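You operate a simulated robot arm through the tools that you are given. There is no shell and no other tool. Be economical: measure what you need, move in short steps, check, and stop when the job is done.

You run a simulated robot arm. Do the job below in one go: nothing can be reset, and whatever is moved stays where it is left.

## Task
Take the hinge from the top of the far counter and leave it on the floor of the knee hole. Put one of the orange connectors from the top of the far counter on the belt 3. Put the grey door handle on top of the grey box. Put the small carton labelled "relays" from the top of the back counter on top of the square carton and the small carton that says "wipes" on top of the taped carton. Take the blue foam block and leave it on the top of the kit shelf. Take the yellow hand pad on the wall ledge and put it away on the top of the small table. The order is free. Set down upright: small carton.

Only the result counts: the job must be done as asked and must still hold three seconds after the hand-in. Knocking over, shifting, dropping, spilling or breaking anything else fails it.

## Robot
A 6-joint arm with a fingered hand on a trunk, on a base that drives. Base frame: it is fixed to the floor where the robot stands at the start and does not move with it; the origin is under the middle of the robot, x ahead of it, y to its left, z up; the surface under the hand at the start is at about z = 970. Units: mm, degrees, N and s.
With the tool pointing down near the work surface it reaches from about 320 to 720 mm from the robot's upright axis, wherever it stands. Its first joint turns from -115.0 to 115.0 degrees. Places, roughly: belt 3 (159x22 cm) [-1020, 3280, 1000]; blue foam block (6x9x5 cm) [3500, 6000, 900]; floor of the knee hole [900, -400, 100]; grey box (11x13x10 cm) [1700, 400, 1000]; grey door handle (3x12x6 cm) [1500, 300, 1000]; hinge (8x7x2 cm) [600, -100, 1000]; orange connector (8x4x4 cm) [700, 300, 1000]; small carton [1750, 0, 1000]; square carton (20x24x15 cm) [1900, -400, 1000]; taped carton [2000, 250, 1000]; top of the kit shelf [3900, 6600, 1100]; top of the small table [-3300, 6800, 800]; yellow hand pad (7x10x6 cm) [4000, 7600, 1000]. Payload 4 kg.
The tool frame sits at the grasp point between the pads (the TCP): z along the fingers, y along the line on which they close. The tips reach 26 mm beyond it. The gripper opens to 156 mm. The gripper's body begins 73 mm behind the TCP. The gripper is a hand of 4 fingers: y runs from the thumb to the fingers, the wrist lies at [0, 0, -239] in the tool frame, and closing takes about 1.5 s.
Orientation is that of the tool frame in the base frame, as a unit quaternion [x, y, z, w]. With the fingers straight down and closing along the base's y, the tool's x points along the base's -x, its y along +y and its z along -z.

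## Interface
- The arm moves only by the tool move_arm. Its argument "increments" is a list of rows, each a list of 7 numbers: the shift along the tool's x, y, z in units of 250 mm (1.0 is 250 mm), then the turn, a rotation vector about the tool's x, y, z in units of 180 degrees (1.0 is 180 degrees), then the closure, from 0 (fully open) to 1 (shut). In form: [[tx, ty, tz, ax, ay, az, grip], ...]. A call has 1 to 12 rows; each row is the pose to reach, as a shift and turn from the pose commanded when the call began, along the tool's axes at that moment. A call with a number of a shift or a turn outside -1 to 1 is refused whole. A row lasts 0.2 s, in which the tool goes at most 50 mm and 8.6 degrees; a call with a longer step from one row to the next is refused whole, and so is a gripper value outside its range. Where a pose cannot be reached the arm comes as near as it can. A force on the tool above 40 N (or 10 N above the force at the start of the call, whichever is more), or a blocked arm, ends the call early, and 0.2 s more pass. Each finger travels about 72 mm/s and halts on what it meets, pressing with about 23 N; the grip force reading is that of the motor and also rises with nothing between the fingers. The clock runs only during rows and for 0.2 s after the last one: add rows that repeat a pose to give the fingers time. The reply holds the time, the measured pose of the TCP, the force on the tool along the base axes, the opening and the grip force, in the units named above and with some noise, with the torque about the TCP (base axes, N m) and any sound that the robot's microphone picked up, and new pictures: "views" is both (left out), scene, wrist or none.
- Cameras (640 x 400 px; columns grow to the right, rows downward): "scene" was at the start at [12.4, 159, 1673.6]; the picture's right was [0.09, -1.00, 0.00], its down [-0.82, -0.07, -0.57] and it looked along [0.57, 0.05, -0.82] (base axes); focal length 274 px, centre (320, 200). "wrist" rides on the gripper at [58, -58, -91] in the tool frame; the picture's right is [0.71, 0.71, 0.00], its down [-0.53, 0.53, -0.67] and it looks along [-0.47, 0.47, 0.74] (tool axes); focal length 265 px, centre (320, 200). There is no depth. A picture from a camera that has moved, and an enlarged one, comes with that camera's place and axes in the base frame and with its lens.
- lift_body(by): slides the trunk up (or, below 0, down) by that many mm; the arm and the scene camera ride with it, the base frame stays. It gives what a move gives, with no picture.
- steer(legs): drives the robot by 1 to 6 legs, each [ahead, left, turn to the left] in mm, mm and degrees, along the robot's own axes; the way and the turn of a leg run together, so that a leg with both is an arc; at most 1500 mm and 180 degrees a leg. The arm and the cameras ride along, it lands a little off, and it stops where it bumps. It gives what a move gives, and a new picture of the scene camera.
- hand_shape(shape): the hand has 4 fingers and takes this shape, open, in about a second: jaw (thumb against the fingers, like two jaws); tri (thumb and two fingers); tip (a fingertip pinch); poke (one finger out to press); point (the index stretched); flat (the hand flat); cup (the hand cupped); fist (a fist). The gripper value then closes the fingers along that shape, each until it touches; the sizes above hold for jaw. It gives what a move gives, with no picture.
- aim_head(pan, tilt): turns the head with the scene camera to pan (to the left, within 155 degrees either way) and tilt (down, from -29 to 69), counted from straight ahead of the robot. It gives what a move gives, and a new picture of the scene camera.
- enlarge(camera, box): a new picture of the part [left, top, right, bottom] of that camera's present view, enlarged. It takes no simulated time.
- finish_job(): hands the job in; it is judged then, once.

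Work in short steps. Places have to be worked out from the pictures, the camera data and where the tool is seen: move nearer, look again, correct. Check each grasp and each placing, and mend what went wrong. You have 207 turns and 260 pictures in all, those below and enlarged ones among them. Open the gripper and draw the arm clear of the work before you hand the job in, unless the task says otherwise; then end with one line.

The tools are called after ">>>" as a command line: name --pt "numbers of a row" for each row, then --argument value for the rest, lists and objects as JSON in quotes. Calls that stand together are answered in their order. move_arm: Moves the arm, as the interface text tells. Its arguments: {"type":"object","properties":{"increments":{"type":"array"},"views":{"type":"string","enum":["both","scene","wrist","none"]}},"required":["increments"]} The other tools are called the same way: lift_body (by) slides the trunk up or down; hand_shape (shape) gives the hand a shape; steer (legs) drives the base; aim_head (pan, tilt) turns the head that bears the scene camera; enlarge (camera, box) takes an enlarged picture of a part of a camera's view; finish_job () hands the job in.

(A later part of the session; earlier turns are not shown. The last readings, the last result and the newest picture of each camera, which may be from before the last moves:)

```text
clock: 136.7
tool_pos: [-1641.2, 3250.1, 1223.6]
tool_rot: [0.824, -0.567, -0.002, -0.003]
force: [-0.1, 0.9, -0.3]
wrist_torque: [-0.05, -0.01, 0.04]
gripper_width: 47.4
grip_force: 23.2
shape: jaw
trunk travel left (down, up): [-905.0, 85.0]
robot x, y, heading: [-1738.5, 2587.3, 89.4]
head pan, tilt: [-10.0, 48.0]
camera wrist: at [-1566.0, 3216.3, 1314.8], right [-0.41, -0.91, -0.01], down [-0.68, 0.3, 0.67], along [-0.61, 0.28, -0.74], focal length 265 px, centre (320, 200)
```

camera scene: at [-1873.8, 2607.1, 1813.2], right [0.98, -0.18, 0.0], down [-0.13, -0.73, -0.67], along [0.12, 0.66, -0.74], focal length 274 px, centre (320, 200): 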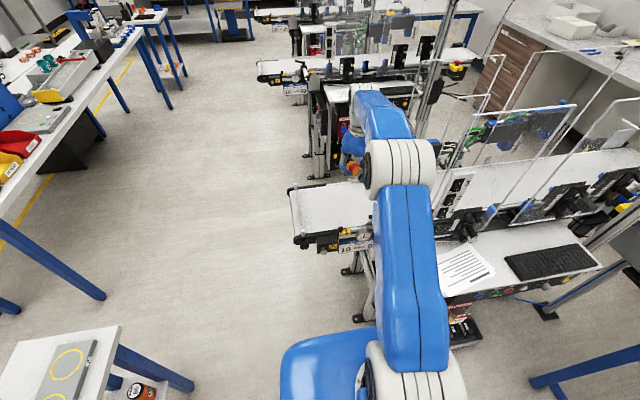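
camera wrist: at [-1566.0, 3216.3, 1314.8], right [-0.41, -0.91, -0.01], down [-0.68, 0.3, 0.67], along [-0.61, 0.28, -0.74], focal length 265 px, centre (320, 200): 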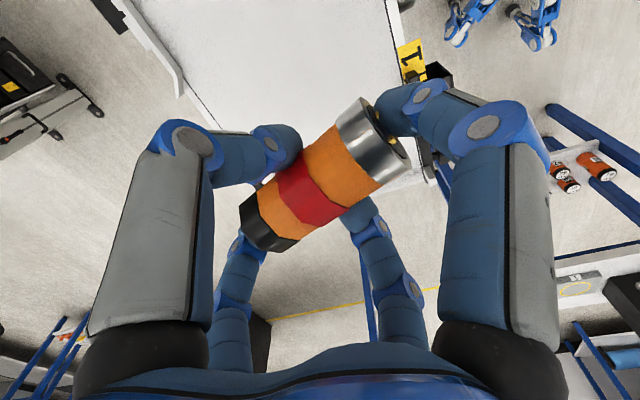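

Belt centre line is y≈3288. I'll move over (-1660,3288) and descend to z≈1060.

>>> move_arm --pt "-0.085 0.008 0.1 0 0 0 0.98" --pt "-0.169 0.017 0.25 0 0 0 0.98" --pt "-0.169 0.017 0.43 0 0 0 0.98" --pt "-0.169 0.017 0.6 0 0 0 0.98" --pt "-0.169 0.017 0.65 0 0 0 0.98" --views "both"

```text
clock: 137.9
tool_pos: [-1658.4, 3288.1, 1061.3]
tool_rot: [0.823, -0.568, -0.002, -0.004]
force: [-0.5, 0.0, 0.0]
wrist_torque: [0.0, 0.0, 0.02]
gripper_width: 47.0
grip_force: 22.7
shape: jaw
trunk travel left (down, up): [-905.0, 85.0]
robot x, y, heading: [-1736.0, 2585.9, 89.5]
head pan, tilt: [-10.0, 48.0]
camera scene: at [-1873.8, 2605.5, 1813.2], right [0.98, -0.18, 0.0], down [-0.13, -0.73, -0.67], along [0.12, 0.66, -0.74], focal length 274 px, centre (320, 200)
camera wrist: at [-1583.8, 3253.5, 1151.8], right [-0.41, -0.91, -0.01], down [-0.68, 0.3, 0.67], along [-0.61, 0.28, -0.74], focal length 265 px, centre (320, 200)
```

scene: 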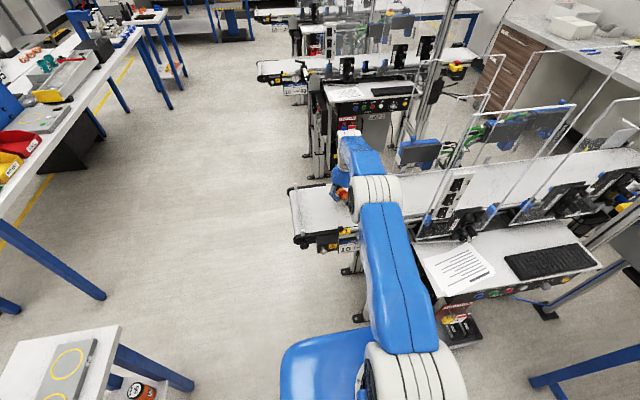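
wrist: 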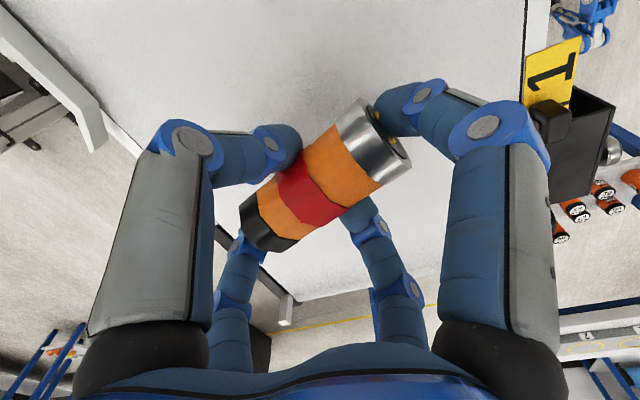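

Over the belt, clear of rails. Descend slowly to contact.

>>> move_arm --pt "0 0 0.05 0 0 0 0.98" --pt "0 0 0.09 0 0 0 0.98" --pt "0 0 0.12 0 0 0 0.98" --pt "0 0 0.14 0 0 0 0.98" --pt "0 0 0.16 0 0 0 0.98" --pt "0 0 0.18 0 0 0 0.98" --pt "0 0 0.2 0 0 0 0.98" --pt "0 0 0.22 0 0 0 0.98" --pt "0 0 0.24 0 0 0 0.98" --pt "0 0 0.26 0 0 0 0.98" --views "wrist"

```text
clock: 139.3
tool_pos: [-1658.4, 3291.3, 1027.5]
tool_rot: [0.823, -0.567, -0.004, -0.009]
force: [-0.6, -16.1, 24.0]
wrist_torque: [-0.77, -0.12, -0.12]
gripper_width: 48.2
grip_force: 22.9
shape: jaw
trunk travel left (down, up): [-905.0, 85.0]
robot x, y, heading: [-1734.6, 2583.0, 89.4]
head pan, tilt: [-10.0, 48.0]
stopped in row 7: the force on the tool passed its limit at 43 N (the readings are from after the stop); the commanded pose is now the measured one
camera wrist: at [-1584.1, 3256.3, 1118.2], right [-0.41, -0.91, -0.02], down [-0.68, 0.29, 0.67], along [-0.61, 0.29, -0.74], focal length 265 px, centre (320, 200)
```

wrist: 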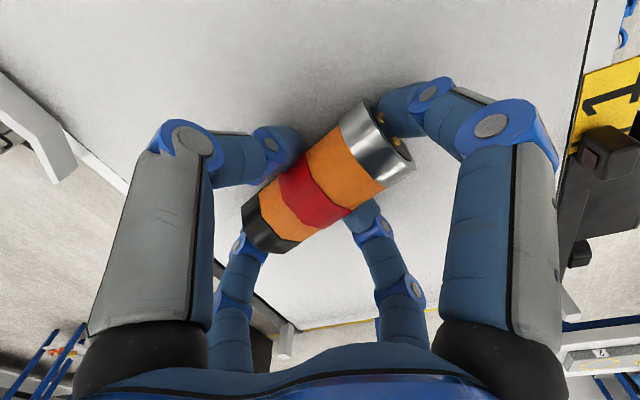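

Contact on the belt (TCP z≈1027). Ease up slightly, open and retreat upwards.

>>> move_arm --pt "0 0 -0.006 0 0 0 0.8" --pt "0 0 -0.006 0 0 0 0.6" --pt "0 0 -0.006 0 0 0 0.35" --pt "0 0 -0.006 0 0 0 0.25" --pt "0 0 -0.006 0 0 0 0.25" --pt "0 0 -0.006 0 0 0 0.25" --pt "0 0 -0.15 0 0 0 0.25" --pt "0 0 -0.33 0 0 0 0.25" --pt "0 0 -0.51 0 0 0 0.25" --pt "0 0 -0.69 0 0 0 0.25" --views "both"

```text
clock: 141.6
tool_pos: [-1660.7, 3289.0, 1195.4]
tool_rot: [0.824, -0.567, -0.004, -0.009]
force: [0.4, -0.8, -0.1]
wrist_torque: [-0.01, -0.05, 0.03]
gripper_width: 116.6
grip_force: 0.0
shape: jaw
trunk travel left (down, up): [-905.0, 85.0]
robot x, y, heading: [-1737.5, 2589.5, 89.7]
head pan, tilt: [-10.0, 48.0]
camera scene: at [-1873.9, 2604.5, 1813.1], right [0.98, -0.18, 0.0], down [-0.13, -0.73, -0.67], along [0.12, 0.66, -0.74], focal length 274 px, centre (320, 200)
camera wrist: at [-1585.5, 3254.2, 1287.5], right [-0.41, -0.91, -0.02], down [-0.68, 0.29, 0.67], along [-0.61, 0.29, -0.74], focal length 265 px, centre (320, 200)
```

scene: 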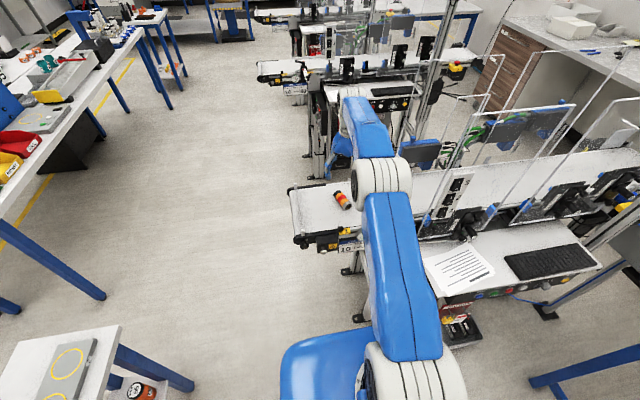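
wrist: 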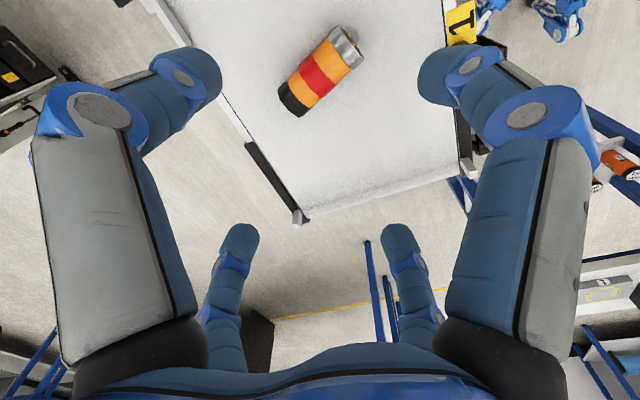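

The connector rests on belt 3. Now back out the way I came and head for the back counter via the aisle at y≈1250.

>>> steer --legs '[[-490, -150, 0], [-900, -680, 0], [0, 0, -90], [1300, 0, 0]]'

>>> aim_head --pan -15 --tilt 20

```text
clock: 185.6
tool_pos: [1060.6, 1109.8, 1194.7]
tool_rot: [-0.179, 0.984, -0.003, 0.01]
force: [-0.2, 0.5, 0.2]
wrist_torque: [-0.01, 0.01, 0.02]
gripper_width: 116.7
grip_force: 0.1
shape: jaw
trunk travel left (down, up): [-905.0, 85.0]
robot x, y, heading: [352.6, 1193.4, -0.6]
head pan, tilt: [-10.0, 48.0]
camera scene: at [377.0, 1328.2, 1813.1], right [-0.18, -0.98, 0.0], down [-0.73, 0.14, -0.67], along [0.66, -0.12, -0.74], focal length 274 px, centre (320, 200)
```

scene: 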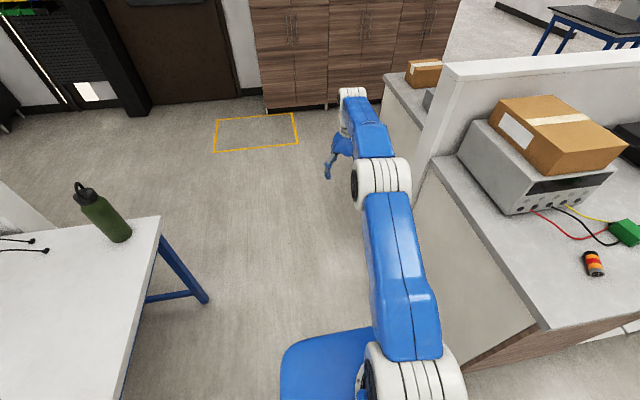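

```text
clock: 186.5
tool_pos: [1059.3, 1108.5, 1195.2]
tool_rot: [-0.179, 0.984, -0.003, 0.01]
force: [0.0, -0.2, 0.1]
wrist_torque: [-0.01, 0.05, -0.01]
gripper_width: 116.9
grip_force: 0.1
shape: jaw
trunk travel left (down, up): [-905.0, 85.0]
robot x, y, heading: [354.8, 1187.1, -0.5]
head pan, tilt: [-15.0, 20.0]
camera scene: at [388.5, 1317.5, 1855.9], right [-0.27, -0.96, 0.0], down [-0.33, 0.09, -0.94], along [0.9, -0.25, -0.34], focal length 274 px, centre (320, 200)
```

scene: 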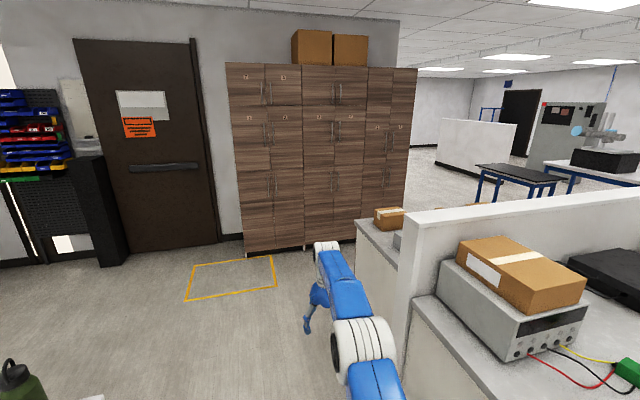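

Lockers at x≈3600; the gap behind the back counter is wide enough. I'll drive to (2650,1250), turn left 180° and look at the counter.

>>> steer --legs '[[1200, 50, 0.5], [1150, 0, 0], [0, 0, 180], [-200, 0, 0]]'

>>> aim_head --pan 45 --tilt 35

```text
clock: 238.5
tool_pos: [2149.5, 1273.3, 1193.5]
tool_rot: [0.98, 0.198, -0.008, -0.003]
force: [0.1, -0.3, 0.0]
wrist_torque: [0.03, -0.02, 0.01]
gripper_width: 116.8
grip_force: 0.1
shape: jaw
trunk travel left (down, up): [-905.0, 85.0]
robot x, y, heading: [2862.9, 1221.4, -178.5]
head pan, tilt: [-15.0, 20.0]
camera scene: at [2831.2, 1094.1, 1855.7], right [0.23, 0.97, 0.0], down [0.33, -0.08, -0.94], along [-0.91, 0.22, -0.34], focal length 274 px, centre (320, 200)
```

scene: 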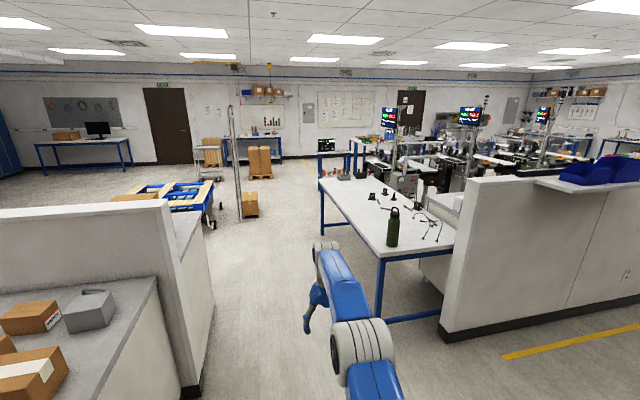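

```text
clock: 239.8
tool_pos: [2151.0, 1276.3, 1195.4]
tool_rot: [0.98, 0.197, -0.01, -0.002]
force: [0.4, -0.2, 0.4]
wrist_torque: [-0.01, -0.03, -0.01]
gripper_width: 116.7
grip_force: 0.1
shape: jaw
trunk travel left (down, up): [-905.0, 85.0]
robot x, y, heading: [2859.6, 1224.5, -178.4]
head pan, tilt: [45.0, 35.0]
camera scene: at [2865.5, 1012.7, 1832.3], right [-0.73, 0.69, 0.0], down [0.39, 0.42, -0.82], along [-0.56, -0.59, -0.57], focal length 274 px, centre (320, 200)
```

scene: 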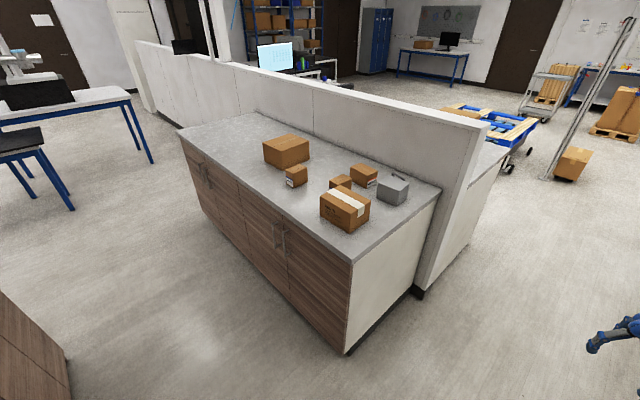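

>>> enlarge --camera "scene" --box '[230, 120, 450, 257]'

```text
2.91 times, centred on (340, 188) of scene
camera zoom: at [2865.5, 1012.7, 1832.3], right [-0.73, 0.69, 0.0], down [0.39, 0.42, -0.82], along [-0.56, -0.59, -0.57], focal length 796 px, centre (262, 234)
```

zoom: 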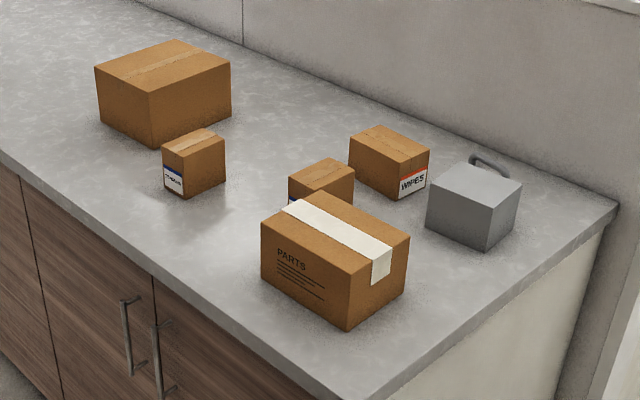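

The cartons, grey box and handle are all visible. Reach matters here, so I'll look down at my own base to learn its footprint.

>>> aim_head --pan 0 --tilt 69

>>> aim_head --pan 80 --tilt 69

```text
clock: 240.9
tool_pos: [2150.2, 1275.4, 1194.9]
tool_rot: [0.98, 0.198, -0.009, -0.003]
force: [-0.6, -0.3, -0.5]
wrist_torque: [0.01, 0.02, -0.01]
gripper_width: 116.9
grip_force: 0.1
shape: jaw
trunk travel left (down, up): [-905.0, 85.0]
robot x, y, heading: [2856.6, 1221.9, -178.6]
head pan, tilt: [0.0, 68.8]
camera scene: at [2869.7, 1073.5, 1788.5], right [-0.03, 1.0, 0.0], down [0.93, 0.03, -0.36], along [-0.36, -0.01, -0.93], focal length 274 px, centre (320, 200)
```

scene: 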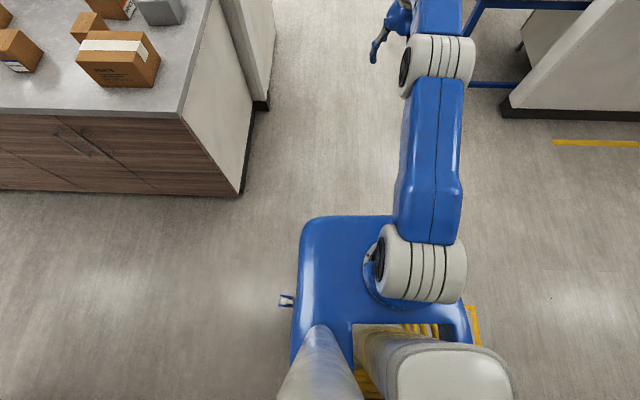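

```text
clock: 242.4
tool_pos: [2151.3, 1274.4, 1195.1]
tool_rot: [0.98, 0.198, -0.009, -0.003]
force: [-0.6, -0.2, -0.2]
wrist_torque: [0.0, 0.0, -0.01]
gripper_width: 117.0
grip_force: 0.0
shape: jaw
trunk travel left (down, up): [-905.0, 85.0]
robot x, y, heading: [2858.8, 1220.7, -178.4]
head pan, tilt: [80.0, 68.8]
camera scene: at [2916.9, 1019.9, 1788.5], right [-0.99, 0.15, 0.0], down [0.14, 0.92, -0.36], along [-0.05, -0.36, -0.93], focal length 274 px, centre (320, 200)
```

scene: 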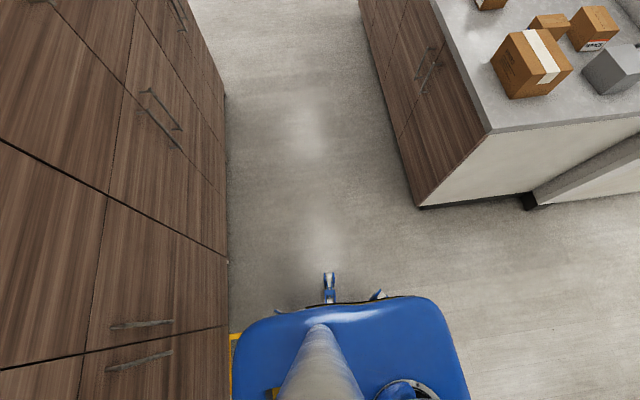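

The blue carriage rides with the trunk and hides the base. I'll lower the trunk a bit to judge the base footprint from another height.

>>> lift_body --by -400

>>> lift_body --by -400

>>> aim_head --pan 20 --tilt 69

```text
clock: 246.3
tool_pos: [2150.0, 1274.5, 794.5]
tool_rot: [0.98, 0.197, -0.01, -0.004]
force: [0.7, -0.1, 0.1]
wrist_torque: [-0.01, 0.0, 0.04]
gripper_width: 116.7
grip_force: 0.1
shape: jaw
trunk travel left (down, up): [-505.0, 485.0]
robot x, y, heading: [2861.4, 1225.7, -178.5]
head pan, tilt: [80.0, 68.8]
```

```text
clock: 250.1
tool_pos: [2150.6, 1275.0, 394.4]
tool_rot: [0.98, 0.198, -0.009, -0.004]
force: [0.5, -0.2, -0.3]
wrist_torque: [-0.03, -0.02, 0.01]
gripper_width: 116.8
grip_force: 0.1
shape: jaw
trunk travel left (down, up): [-105.0, 885.0]
robot x, y, heading: [2863.0, 1223.9, -178.6]
head pan, tilt: [80.0, 68.8]
```

```text
clock: 251.4
tool_pos: [2150.2, 1275.1, 394.9]
tool_rot: [0.98, 0.198, -0.01, -0.003]
force: [-0.8, -0.5, 0.4]
wrist_torque: [0.02, -0.03, 0.0]
gripper_width: 116.8
grip_force: 0.1
shape: jaw
trunk travel left (down, up): [-105.0, 885.0]
robot x, y, heading: [2859.9, 1224.2, -178.4]
head pan, tilt: [20.0, 68.8]
camera scene: at [2873.1, 1054.8, 988.5], right [-0.37, 0.93, 0.0], down [0.87, 0.34, -0.36], along [-0.34, -0.13, -0.93], focal length 274 px, centre (320, 200)
```

scene: 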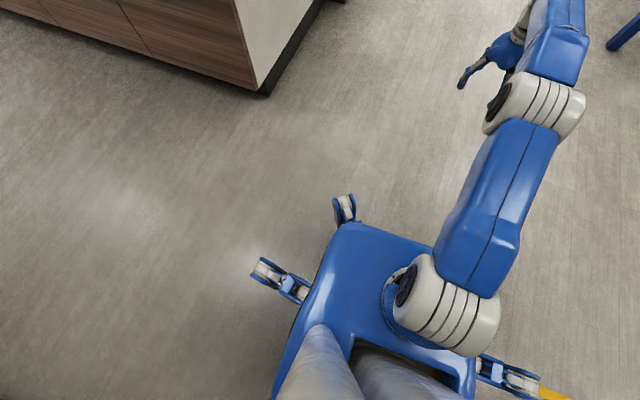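

Front wheels reach ~330 mm ahead, ~380 sideways. So handle, grey box and wipes are best reached from the counter's end (robot at ~(1700,950) facing -y). I'll raise the trunk and pull the arm in.

>>> lift_body --by 400

>>> lift_body --by 400

>>> move_arm --pt "0.16 0.068 0 0 0 0 0.2" --pt "0.32 0.136 0 0 0 0 0.2" --pt "0.48 0.204 0 0 0 0 0.2" --pt "0.64 0.272 0 0 0 0 0.2" --pt "0.8 0.34 0 0 0 0 0.2" --views "none"

>>> steer --legs '[[1150, -190, 0], [0, 0, 88.5], [250, 0, 0]]'

>>> aim_head --pan 0 --tilt 45

```text
clock: 255.2
tool_pos: [2150.7, 1274.8, 794.2]
tool_rot: [0.98, 0.198, -0.009, -0.003]
force: [0.1, -0.1, -1.0]
wrist_torque: [-0.01, -0.02, 0.0]
gripper_width: 116.9
grip_force: 0.0
shape: jaw
trunk travel left (down, up): [-505.0, 485.0]
robot x, y, heading: [2859.1, 1221.5, -178.4]
head pan, tilt: [20.0, 68.8]
```

```text
clock: 259.1
tool_pos: [2151.3, 1275.5, 1194.3]
tool_rot: [0.98, 0.197, -0.01, -0.003]
force: [1.0, 0.4, 0.4]
wrist_torque: [-0.01, -0.03, 0.03]
gripper_width: 116.9
grip_force: 0.1
shape: jaw
trunk travel left (down, up): [-905.0, 85.0]
robot x, y, heading: [2858.9, 1219.5, -178.4]
head pan, tilt: [20.0, 68.8]
```

```text
clock: 260.2
tool_pos: [2368.3, 1273.6, 1189.6]
tool_rot: [0.98, 0.199, -0.011, -0.003]
force: [-0.1, -0.7, 0.4]
wrist_torque: [0.0, 0.02, -0.03]
gripper_width: 124.5
grip_force: 0.1
shape: jaw
trunk travel left (down, up): [-905.0, 85.0]
robot x, y, heading: [2860.1, 1222.7, -178.5]
head pan, tilt: [20.0, 68.8]
```

```text
clock: 288.5
tool_pos: [1638.3, 631.6, 1189.6]
tool_rot: [0.561, 0.828, -0.009, 0.003]
force: [0.5, 0.0, 0.4]
wrist_torque: [0.0, 0.01, 0.01]
gripper_width: 124.9
grip_force: 0.0
shape: jaw
trunk travel left (down, up): [-905.0, 85.0]
robot x, y, heading: [1694.2, 1124.4, -89.6]
head pan, tilt: [20.0, 68.8]
camera scene: at [1870.0, 1131.7, 1788.4], right [-0.94, -0.35, 0.0], down [-0.33, 0.87, -0.36], along [0.13, -0.34, -0.93], focal length 274 px, centre (320, 200)
```

scene: 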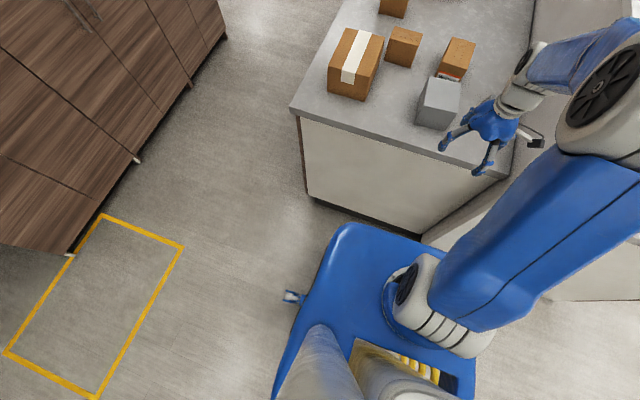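

```text
clock: 289.4
tool_pos: [1638.6, 633.9, 1190.2]
tool_rot: [0.561, 0.828, -0.01, 0.004]
force: [-0.5, -0.8, -0.1]
wrist_torque: [0.02, -0.04, 0.0]
gripper_width: 124.4
grip_force: 0.1
shape: jaw
trunk travel left (down, up): [-905.0, 85.0]
robot x, y, heading: [1700.0, 1122.7, -89.6]
head pan, tilt: [0.0, 45.0]
camera scene: at [1850.1, 1104.3, 1817.3], right [-1.0, -0.01, 0.0], down [-0.01, 0.71, -0.71], along [0.01, -0.71, -0.71], focal length 274 px, centre (320, 200)
```

scene: 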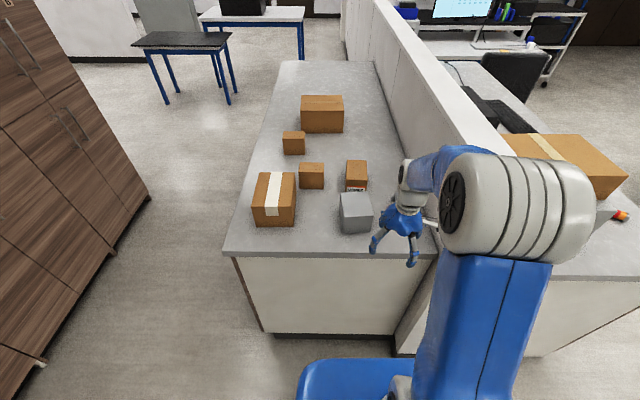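

I'll swing the tool to the left (+x) to uncover the handle, then look.

>>> move_arm --pt "-0.06 0.17 0 0 0 0 0.2" --pt "-0.13 0.34 0 0 0 0 0.2" --pt "-0.2 0.51 0 0 0 0 0.2" --pt "-0.27 0.68 0 0 0 0 0.2" --pt "-0.327 0.817 0 0 0 0 0.2" --pt "-0.4 0.97 0 0 0 0 0.2" --views "scene"

>>> enlarge --camera "scene" --box '[240, 80, 480, 260]'

```text
clock: 290.8
tool_pos: [1903.0, 630.4, 1185.9]
tool_rot: [0.562, 0.827, -0.01, 0.003]
force: [1.0, -0.3, -0.5]
wrist_torque: [0.01, 0.03, -0.01]
gripper_width: 124.6
grip_force: 0.1
shape: jaw
trunk travel left (down, up): [-905.0, 85.0]
robot x, y, heading: [1695.9, 1121.3, -89.6]
head pan, tilt: [0.0, 45.0]
camera scene: at [1854.5, 1103.8, 1817.0], right [-1.0, -0.01, 0.0], down [-0.01, 0.71, -0.71], along [0.0, -0.71, -0.71], focal length 274 px, centre (320, 200)
```

scene: 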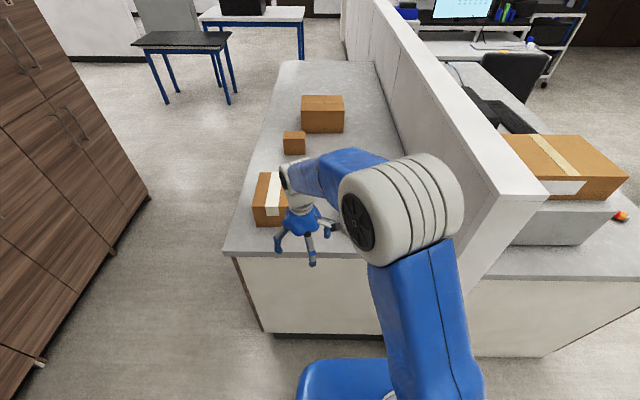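

```text
2.22 times, centred on (360, 170) of scene
camera zoom: at [1854.5, 1103.8, 1817.0], right [-1.0, -0.01, 0.0], down [-0.01, 0.71, -0.71], along [0.0, -0.71, -0.71], focal length 608 px, centre (231, 267)
```

zoom: 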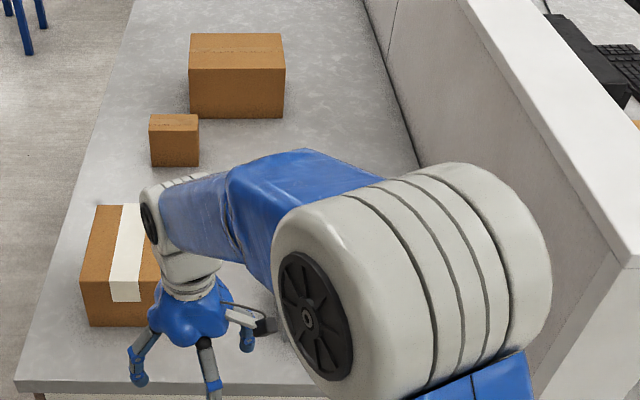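

The elbow hides it. I'll view the area with the wrist camera instead: move over x≈1690,y≈600 while turning the tool so the camera faces the handle.

>>> move_arm --pt "0.017 -0.069 -0.01 0 0 0.0475 0.2" --pt "0.033 -0.138 -0.02 0 0 0.095 0.2" --pt "0.05 -0.206 -0.03 0 0 0.1425 0.2" --pt "0.067 -0.275 -0.04 0 0 0.19 0.2" --pt "0.083 -0.344 -0.05 0 0 0.2375 0.2" --pt "0.1 -0.413 -0.06 0 0 0.285 0.2" --pt "0.117 -0.481 -0.07 0 0 0.3325 0.2" --pt "0.133 -0.55 -0.08 0 0 0.38 0.2" --pt "0.15 -0.619 -0.09 0 0 0.4275 0.2" --pt "0.167 -0.688 -0.1 0 0 0.475 0.2" --pt "0.183 -0.756 -0.11 0 0 0.5225 0.2" --pt "0.2 -0.825 -0.12 0 0 0.57 0.2" --views "both"

```text
clock: 293.4
tool_pos: [1689.4, 601.0, 1220.4]
tool_rot: [0.997, 0.079, -0.002, 0.009]
force: [0.0, -0.1, -0.3]
wrist_torque: [0.01, -0.01, 0.0]
gripper_width: 124.5
grip_force: 0.1
shape: jaw
trunk travel left (down, up): [-905.0, 85.0]
robot x, y, heading: [1696.5, 1120.4, -89.8]
head pan, tilt: [0.0, 45.0]
camera scene: at [1849.7, 1103.8, 1817.4], right [-1.0, -0.01, 0.0], down [-0.01, 0.71, -0.71], along [0.01, -0.71, -0.71], focal length 274 px, centre (320, 200)
camera wrist: at [1737.7, 668.7, 1311.1], right [0.81, -0.59, 0.01], down [-0.44, -0.59, 0.68], along [-0.39, -0.56, -0.73], focal length 265 px, centre (320, 200)
```

scene: 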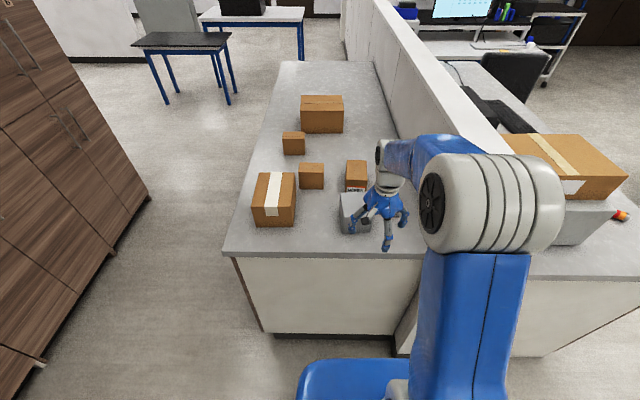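
wrist: 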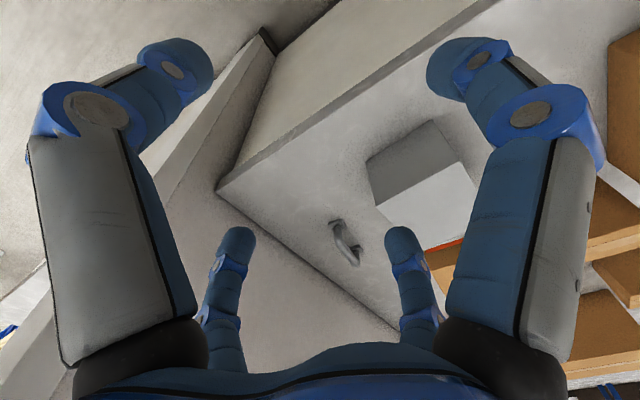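

>>> enlarge --camera "wrist" --box '[250, 110, 490, 300]'

```text
2.11 times, centred on (370, 205) of wrist
camera zoom: at [1737.7, 668.7, 1311.1], right [0.81, -0.59, 0.01], down [-0.44, -0.59, 0.68], along [-0.39, -0.56, -0.73], focal length 559 px, centre (215, 190)
```

zoom: 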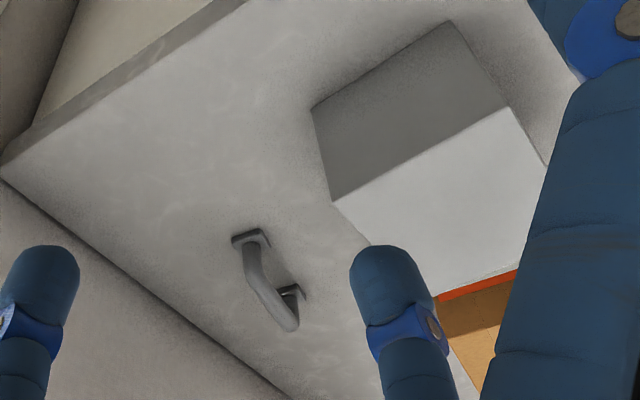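

The handle stands as an arch along y, centre ≈(1544,295), bar top ≈1030, with free room around it. To reach it and keep the elbow away from the partition, I'll move the robot to ≈(1850,940).

>>> steer --legs '[[180, 150, 0]]'

```text
clock: 296.3
tool_pos: [1844.6, 423.8, 1221.0]
tool_rot: [0.997, 0.083, -0.003, 0.011]
force: [1.0, -0.5, -0.6]
wrist_torque: [-0.01, 0.04, -0.01]
gripper_width: 124.6
grip_force: 0.1
shape: jaw
trunk travel left (down, up): [-905.0, 85.0]
robot x, y, heading: [1849.4, 941.6, -89.2]
head pan, tilt: [0.0, 45.0]
camera scene: at [2004.0, 926.7, 1817.4], right [-1.0, -0.01, 0.0], down [-0.01, 0.71, -0.71], along [0.01, -0.71, -0.71], focal length 274 px, centre (320, 200)
```

scene: 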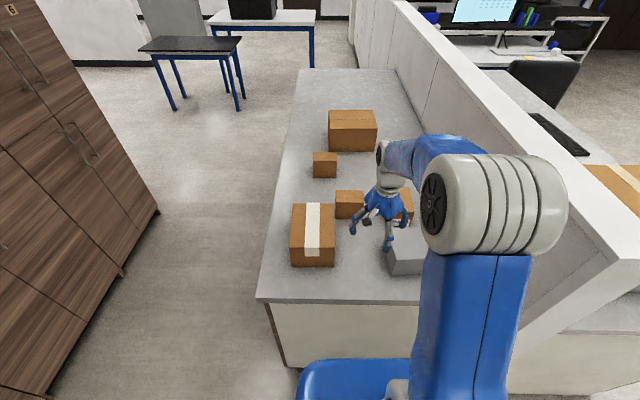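

Moving the tool over the handle at height (in two calls), opening fully.

>>> move_arm --pt "-0.16 0.039 0 0 0 0.013 0" --pt "-0.32 0.078 0 0 0 0.026 0" --pt "-0.48 0.117 0 0 0 0.039 0" --pt "-0.64 0.156 0 0 0 0.052 0" --pt "-0.81 0.196 0 0 0 0.065 0" --pt "-0.97 0.235 0 0 0 0.077 0" --pt "-0.97 0.235 0.1 0 0 0.077 0" --views "both"

```text
clock: 297.9
tool_pos: [1615.0, 325.1, 1200.2]
tool_rot: [0.999, -0.039, -0.002, 0.011]
force: [-0.1, 0.0, -0.6]
wrist_torque: [-0.02, 0.07, 0.01]
gripper_width: 155.9
grip_force: 0.0
shape: jaw
trunk travel left (down, up): [-905.0, 85.0]
robot x, y, heading: [1853.0, 940.8, -89.4]
head pan, tilt: [0.0, 45.0]
camera scene: at [2006.9, 925.6, 1817.1], right [-1.0, -0.01, 0.0], down [-0.01, 0.71, -0.71], along [0.01, -0.71, -0.71], focal length 274 px, centre (320, 200)
camera wrist: at [1677.4, 379.5, 1290.2], right [0.65, -0.76, 0.01], down [-0.56, -0.47, 0.68], along [-0.51, -0.45, -0.73], focal length 265 px, centre (320, 200)
```

scene: 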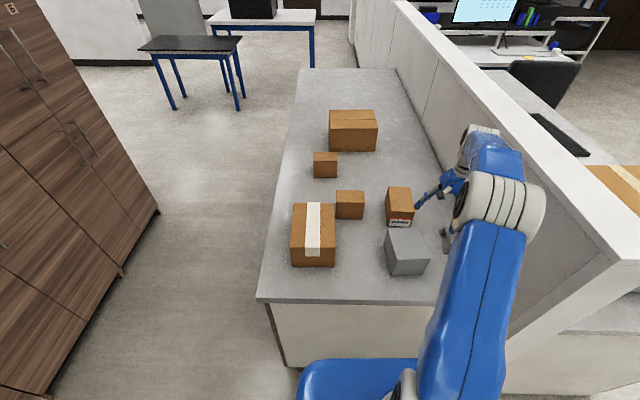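
wrist: 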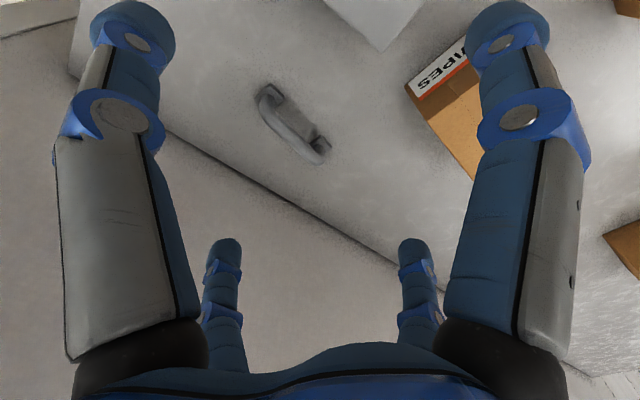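

Refined handle centre (1554,306), axis 82°. I'll move over it and go down to z≈1100.

>>> move_arm --pt "-0.12 0.048 0.05 0.003 0 0.01 0" --pt "-0.237 0.095 0.1 0.007 0 0.02 0" --pt "-0.237 0.095 0.25 0.007 0 0.02 0" --pt "-0.237 0.095 0.4 0.007 0 0.02 0" --pt "-0.237 0.095 0.4 0.007 0 0.02 0" --views "wrist"

```text
clock: 299.1
tool_pos: [1551.5, 302.8, 1099.9]
tool_rot: [0.998, -0.071, -0.001, 0.0]
force: [0.5, 1.3, 0.3]
wrist_torque: [-0.01, 0.01, 0.01]
gripper_width: 155.9
grip_force: 0.1
shape: jaw
trunk travel left (down, up): [-905.0, 85.0]
robot x, y, heading: [1849.3, 944.6, -89.2]
head pan, tilt: [0.0, 45.0]
camera wrist: at [1618.2, 353.6, 1192.1], right [0.6, -0.8, 0.0], down [-0.59, -0.45, 0.67], along [-0.54, -0.4, -0.74], focal length 265 px, centre (320, 200)
```

wrist: 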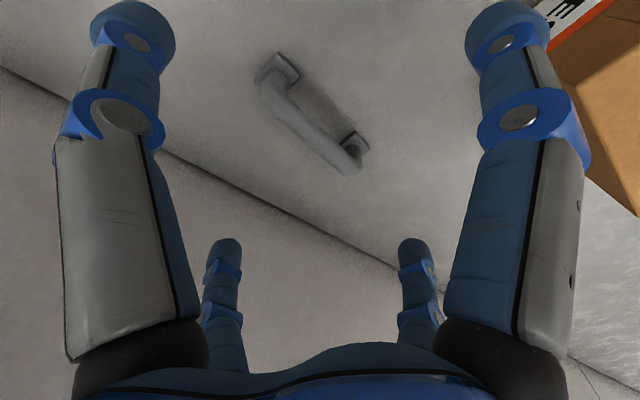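

Slight correction, then descend to z≈1018 and close.

>>> move_arm --pt "-0.021 -0.005 0.12 0 0 0 0" --pt "-0.021 -0.005 0.24 0 0 0 0" --pt "-0.021 -0.005 0.32 0 0 0 0" --pt "-0.021 -0.005 0.324 0 0 0 0" --pt "-0.021 -0.005 0.324 0 0 0 0.3" --pt "-0.021 -0.005 0.324 0 0 0 0.5" --pt "-0.021 -0.005 0.324 0 0 0 0.8" --pt "-0.021 -0.005 0.324 0 0 0 0.98" --pt "-0.021 -0.005 0.324 0 0 0 0.98" --pt "-0.021 -0.005 0.324 0 0 0 0.98" --pt "-0.021 -0.005 0.324 0 0 0 0.98" --pt "-0.021 -0.005 0.324 0 0 0 0.98" --views "wrist"

```text
clock: 301.7
tool_pos: [1546.5, 306.7, 1018.2]
tool_rot: [0.998, -0.07, 0.0, -0.001]
force: [-0.5, 0.4, 0.4]
wrist_torque: [-0.03, -0.03, 0.0]
gripper_width: 2.0
grip_force: 23.4
shape: jaw
trunk travel left (down, up): [-905.0, 85.0]
robot x, y, heading: [1851.5, 942.7, -89.4]
head pan, tilt: [0.0, 45.0]
camera wrist: at [1613.1, 356.3, 1110.5], right [0.6, -0.8, 0.0], down [-0.59, -0.45, 0.67], along [-0.53, -0.4, -0.74], focal length 265 px, centre (320, 200)
```

wrist: 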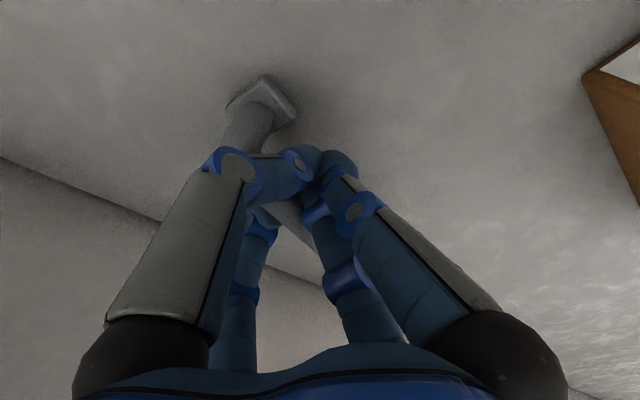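

The closure reads almost zero but the side fingers may hold the bar. Lift 40 mm and check.

>>> move_arm --pt "0 0 -0.05 0 0 0 0.98" --pt "0 0 -0.12 0 0 0 0.98" --pt "0 0 -0.2 0 0 0 0.98" --pt "0 0 -0.2 0 0 0 0.98" --views "wrist"

>>> enlarge --camera "wrist" --box '[160, 40, 480, 300]'

```text
clock: 302.7
tool_pos: [1547.1, 306.9, 1067.6]
tool_rot: [0.997, -0.071, 0.0, -0.001]
force: [-0.3, 1.5, -0.7]
wrist_torque: [0.01, 0.0, -0.02]
gripper_width: 1.8
grip_force: 23.0
shape: jaw
trunk travel left (down, up): [-905.0, 85.0]
robot x, y, heading: [1851.0, 941.1, -89.2]
head pan, tilt: [0.0, 45.0]
camera wrist: at [1613.7, 355.6, 1159.9], right [0.6, -0.8, 0.0], down [-0.59, -0.45, 0.67], along [-0.53, -0.4, -0.74], focal length 265 px, centre (320, 200)
```

wrist: 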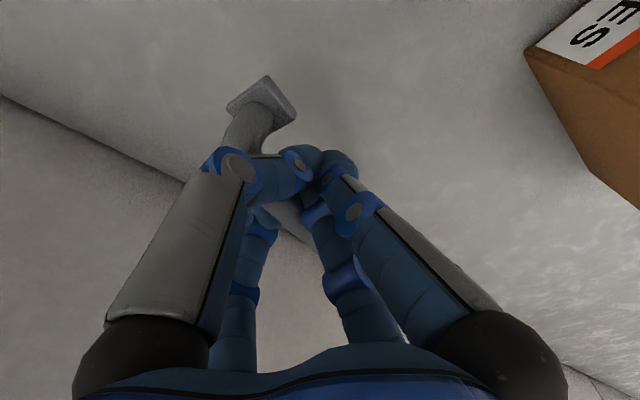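

```text
1.54 times, centred on (320, 170) of wrist
camera zoom: at [1613.7, 355.6, 1159.9], right [0.6, -0.8, 0.0], down [-0.59, -0.45, 0.67], along [-0.53, -0.4, -0.74], focal length 408 px, centre (320, 246)
```

zoom: 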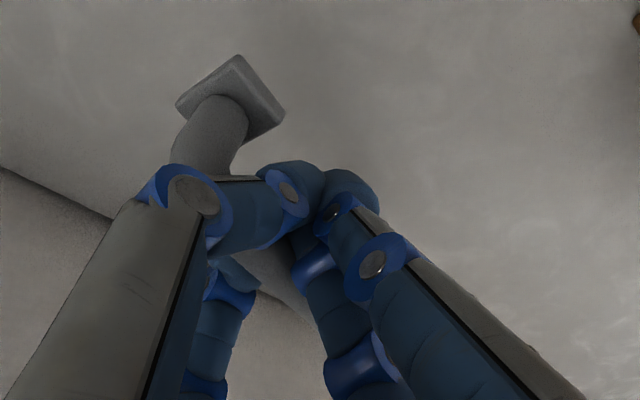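

The handle lifts with the hand. Raise further, and get a view of the grey box.

>>> move_arm --pt "0 0 -0.15 0 0 0 0.98" --pt "0.15 0 -0.3 0 0 0 0.98" --pt "0.3 0 -0.45 0 0 0 0.98" --pt "0.3 0 -0.45 0 0 0 0.98" --views "both"

>>> enlarge --camera "scene" --box '[280, 150, 480, 310]'

```text
refused: row 2 steps farther than a row can; nothing moved
```

```text
2.50 times, centred on (380, 230) of scene
camera zoom: at [2003.6, 924.2, 1817.4], right [-1.0, -0.01, 0.0], down [-0.01, 0.71, -0.71], along [0.01, -0.71, -0.71], focal length 684 px, centre (170, 125)
```

zoom: 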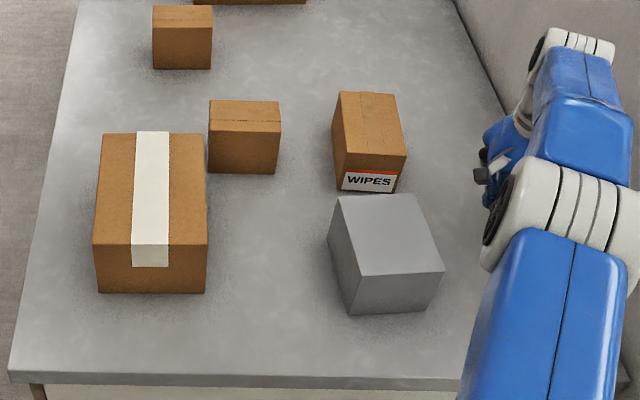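

Grey box top: x 1652–1764, y 314–440, z≈1069, centre (1708,377). Raise to ~1190 and carry the handle above it.

>>> move_arm --pt "0 0 -0.18 0 0 0 0.98" --pt "0 0 -0.36 0 0 0 0.98" --pt "0 0 -0.49 0 0 0 0.98" --pt "0.15 -0.092 -0.49 0 0 -0.01 0.98" --pt "0.3 -0.185 -0.49 0 0 -0.02 0.98" --pt "0.45 -0.277 -0.49 0 0 -0.033 0.98" --pt "0.598 -0.369 -0.49 0 0 -0.033 0.98" --pt "0.598 -0.369 -0.49 0 0 -0.033 0.98" --views "both"

```text
clock: 304.5
tool_pos: [1708.4, 374.0, 1187.3]
tool_rot: [1.0, -0.019, 0.001, -0.002]
force: [-0.7, -0.3, -1.2]
wrist_torque: [0.07, -0.01, 0.02]
gripper_width: 2.0
grip_force: 22.6
shape: jaw
trunk travel left (down, up): [-905.0, 85.0]
robot x, y, heading: [1853.7, 939.5, -89.2]
head pan, tilt: [0.0, 45.0]
camera scene: at [1999.7, 920.4, 1817.6], right [-1.0, -0.01, 0.0], down [-0.01, 0.71, -0.71], along [0.01, -0.71, -0.71], focal length 274 px, centre (320, 200)
camera wrist: at [1768.8, 429.4, 1278.7], right [0.68, -0.73, 0.0], down [-0.55, -0.51, 0.67], along [-0.49, -0.45, -0.75], focal length 265 px, centre (320, 200)
```

scene: 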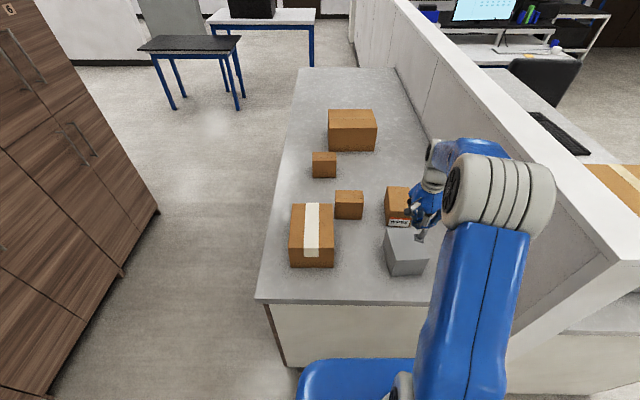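
wrist: 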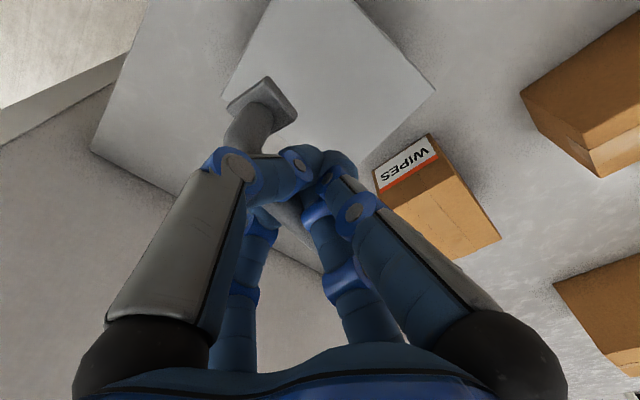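

Box corners in the wrist view give centre ≈(1716,378); shift +6 mm in x and descend to contact.

>>> move_arm --pt "0.024 -0.01 0.08 0 0 0 0.98" --pt "0.024 -0.01 0.16 0 0 0 0.98" --pt "0.024 -0.01 0.22 0 0 0 0.98" --pt "0.024 -0.01 0.25 0 0 0 0.98" --pt "0.024 -0.01 0.265 0 0 0 0.98" --pt "0.024 -0.01 0.28 0 0 0 0.98" --pt "0.024 -0.01 0.292 0 0 0 0.98" --pt "0.024 -0.01 0.304 0 0 0 0.98" --pt "0.024 -0.01 0.316 0 0 0 0.98" --views "wrist"

```text
clock: 306.5
tool_pos: [1713.9, 378.0, 1110.7]
tool_rot: [1.0, -0.018, 0.0, -0.002]
force: [-0.2, 0.3, -0.5]
wrist_torque: [0.02, -0.03, 0.0]
gripper_width: 1.3
grip_force: 23.1
shape: jaw
trunk travel left (down, up): [-905.0, 85.0]
robot x, y, heading: [1850.6, 941.8, -89.3]
head pan, tilt: [0.0, 45.0]
camera wrist: at [1774.3, 433.6, 1202.1], right [0.68, -0.73, 0.0], down [-0.55, -0.51, 0.67], along [-0.49, -0.45, -0.75], focal length 265 px, centre (320, 200)
```

wrist: 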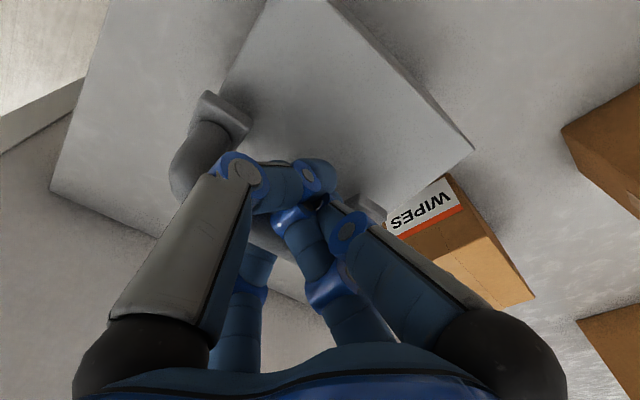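

The handle shifted in the hand on contact. Let me look closer before releasing.

>>> enlarge --camera "wrist" --box '[120, 0, 500, 260]'

>>> enlarge --camera "scene" --box '[340, 150, 480, 290]'

```text
1.54 times, centred on (310, 130) of wrist
camera zoom: at [1774.3, 433.6, 1202.1], right [0.68, -0.73, 0.0], down [-0.55, -0.51, 0.67], along [-0.49, -0.45, -0.75], focal length 408 px, centre (335, 308)
```

zoom: 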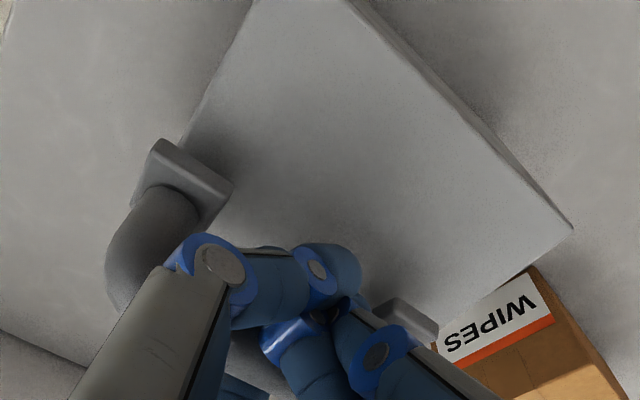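

```text
2.86 times, centred on (410, 220) of scene
camera zoom: at [2002.4, 922.4, 1817.4], right [-1.0, -0.01, 0.0], down [-0.01, 0.71, -0.71], along [0.01, -0.71, -0.71], focal length 782 px, centre (63, 143)
```

zoom: 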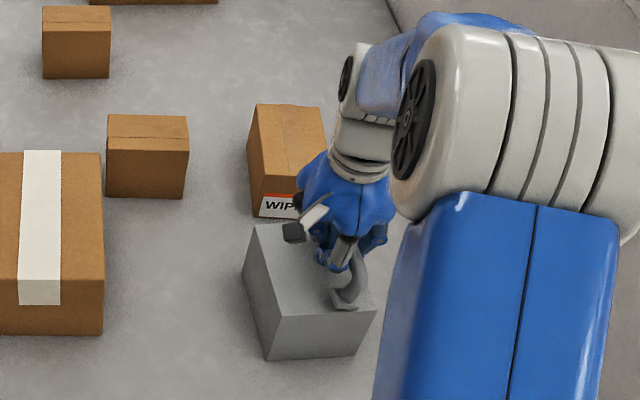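

Feet appear flat on the box (y 326–430, x≈1700), upright. I'll loosen slightly, rise 6 mm, then open fully.

>>> move_arm --pt "0 0 0 0 0 0 0.85" --pt "0 0 0 0 0 0 0.8" --pt "0 0 -0.012 0 0 0 0.8" --pt "0 0 -0.024 0 0 0 0.75" --pt "0 0 -0.024 0 0 0 0.6" --pt "0 0 -0.024 0 0 0 0.6" --views "both"

```text
clock: 307.9
tool_pos: [1715.1, 379.5, 1118.6]
tool_rot: [1.0, -0.018, 0.0, -0.001]
force: [-0.3, -0.6, -0.5]
wrist_torque: [0.01, 0.0, -0.01]
gripper_width: 61.8
grip_force: 0.1
shape: jaw
trunk travel left (down, up): [-905.0, 85.0]
robot x, y, heading: [1853.9, 940.2, -89.2]
head pan, tilt: [0.0, 45.0]
camera scene: at [2003.6, 924.9, 1817.4], right [-1.0, -0.01, 0.0], down [-0.01, 0.71, -0.71], along [0.01, -0.71, -0.71], focal length 274 px, centre (320, 200)
camera wrist: at [1775.1, 435.1, 1209.4], right [0.68, -0.73, 0.0], down [-0.55, -0.51, 0.67], along [-0.49, -0.45, -0.74], focal length 265 px, centre (320, 200)
```

scene: 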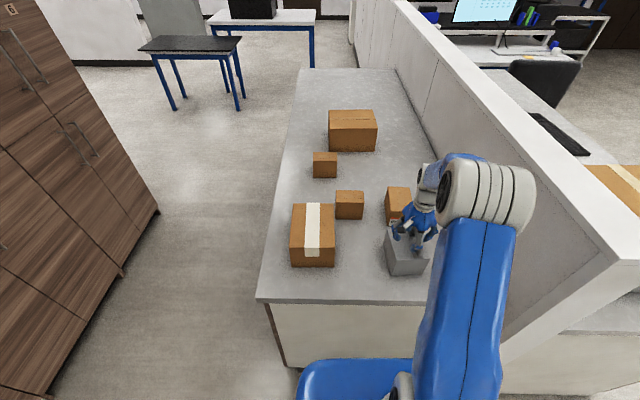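
wrist: 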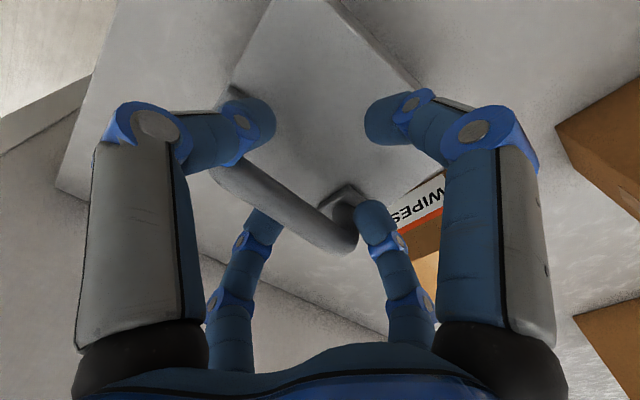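

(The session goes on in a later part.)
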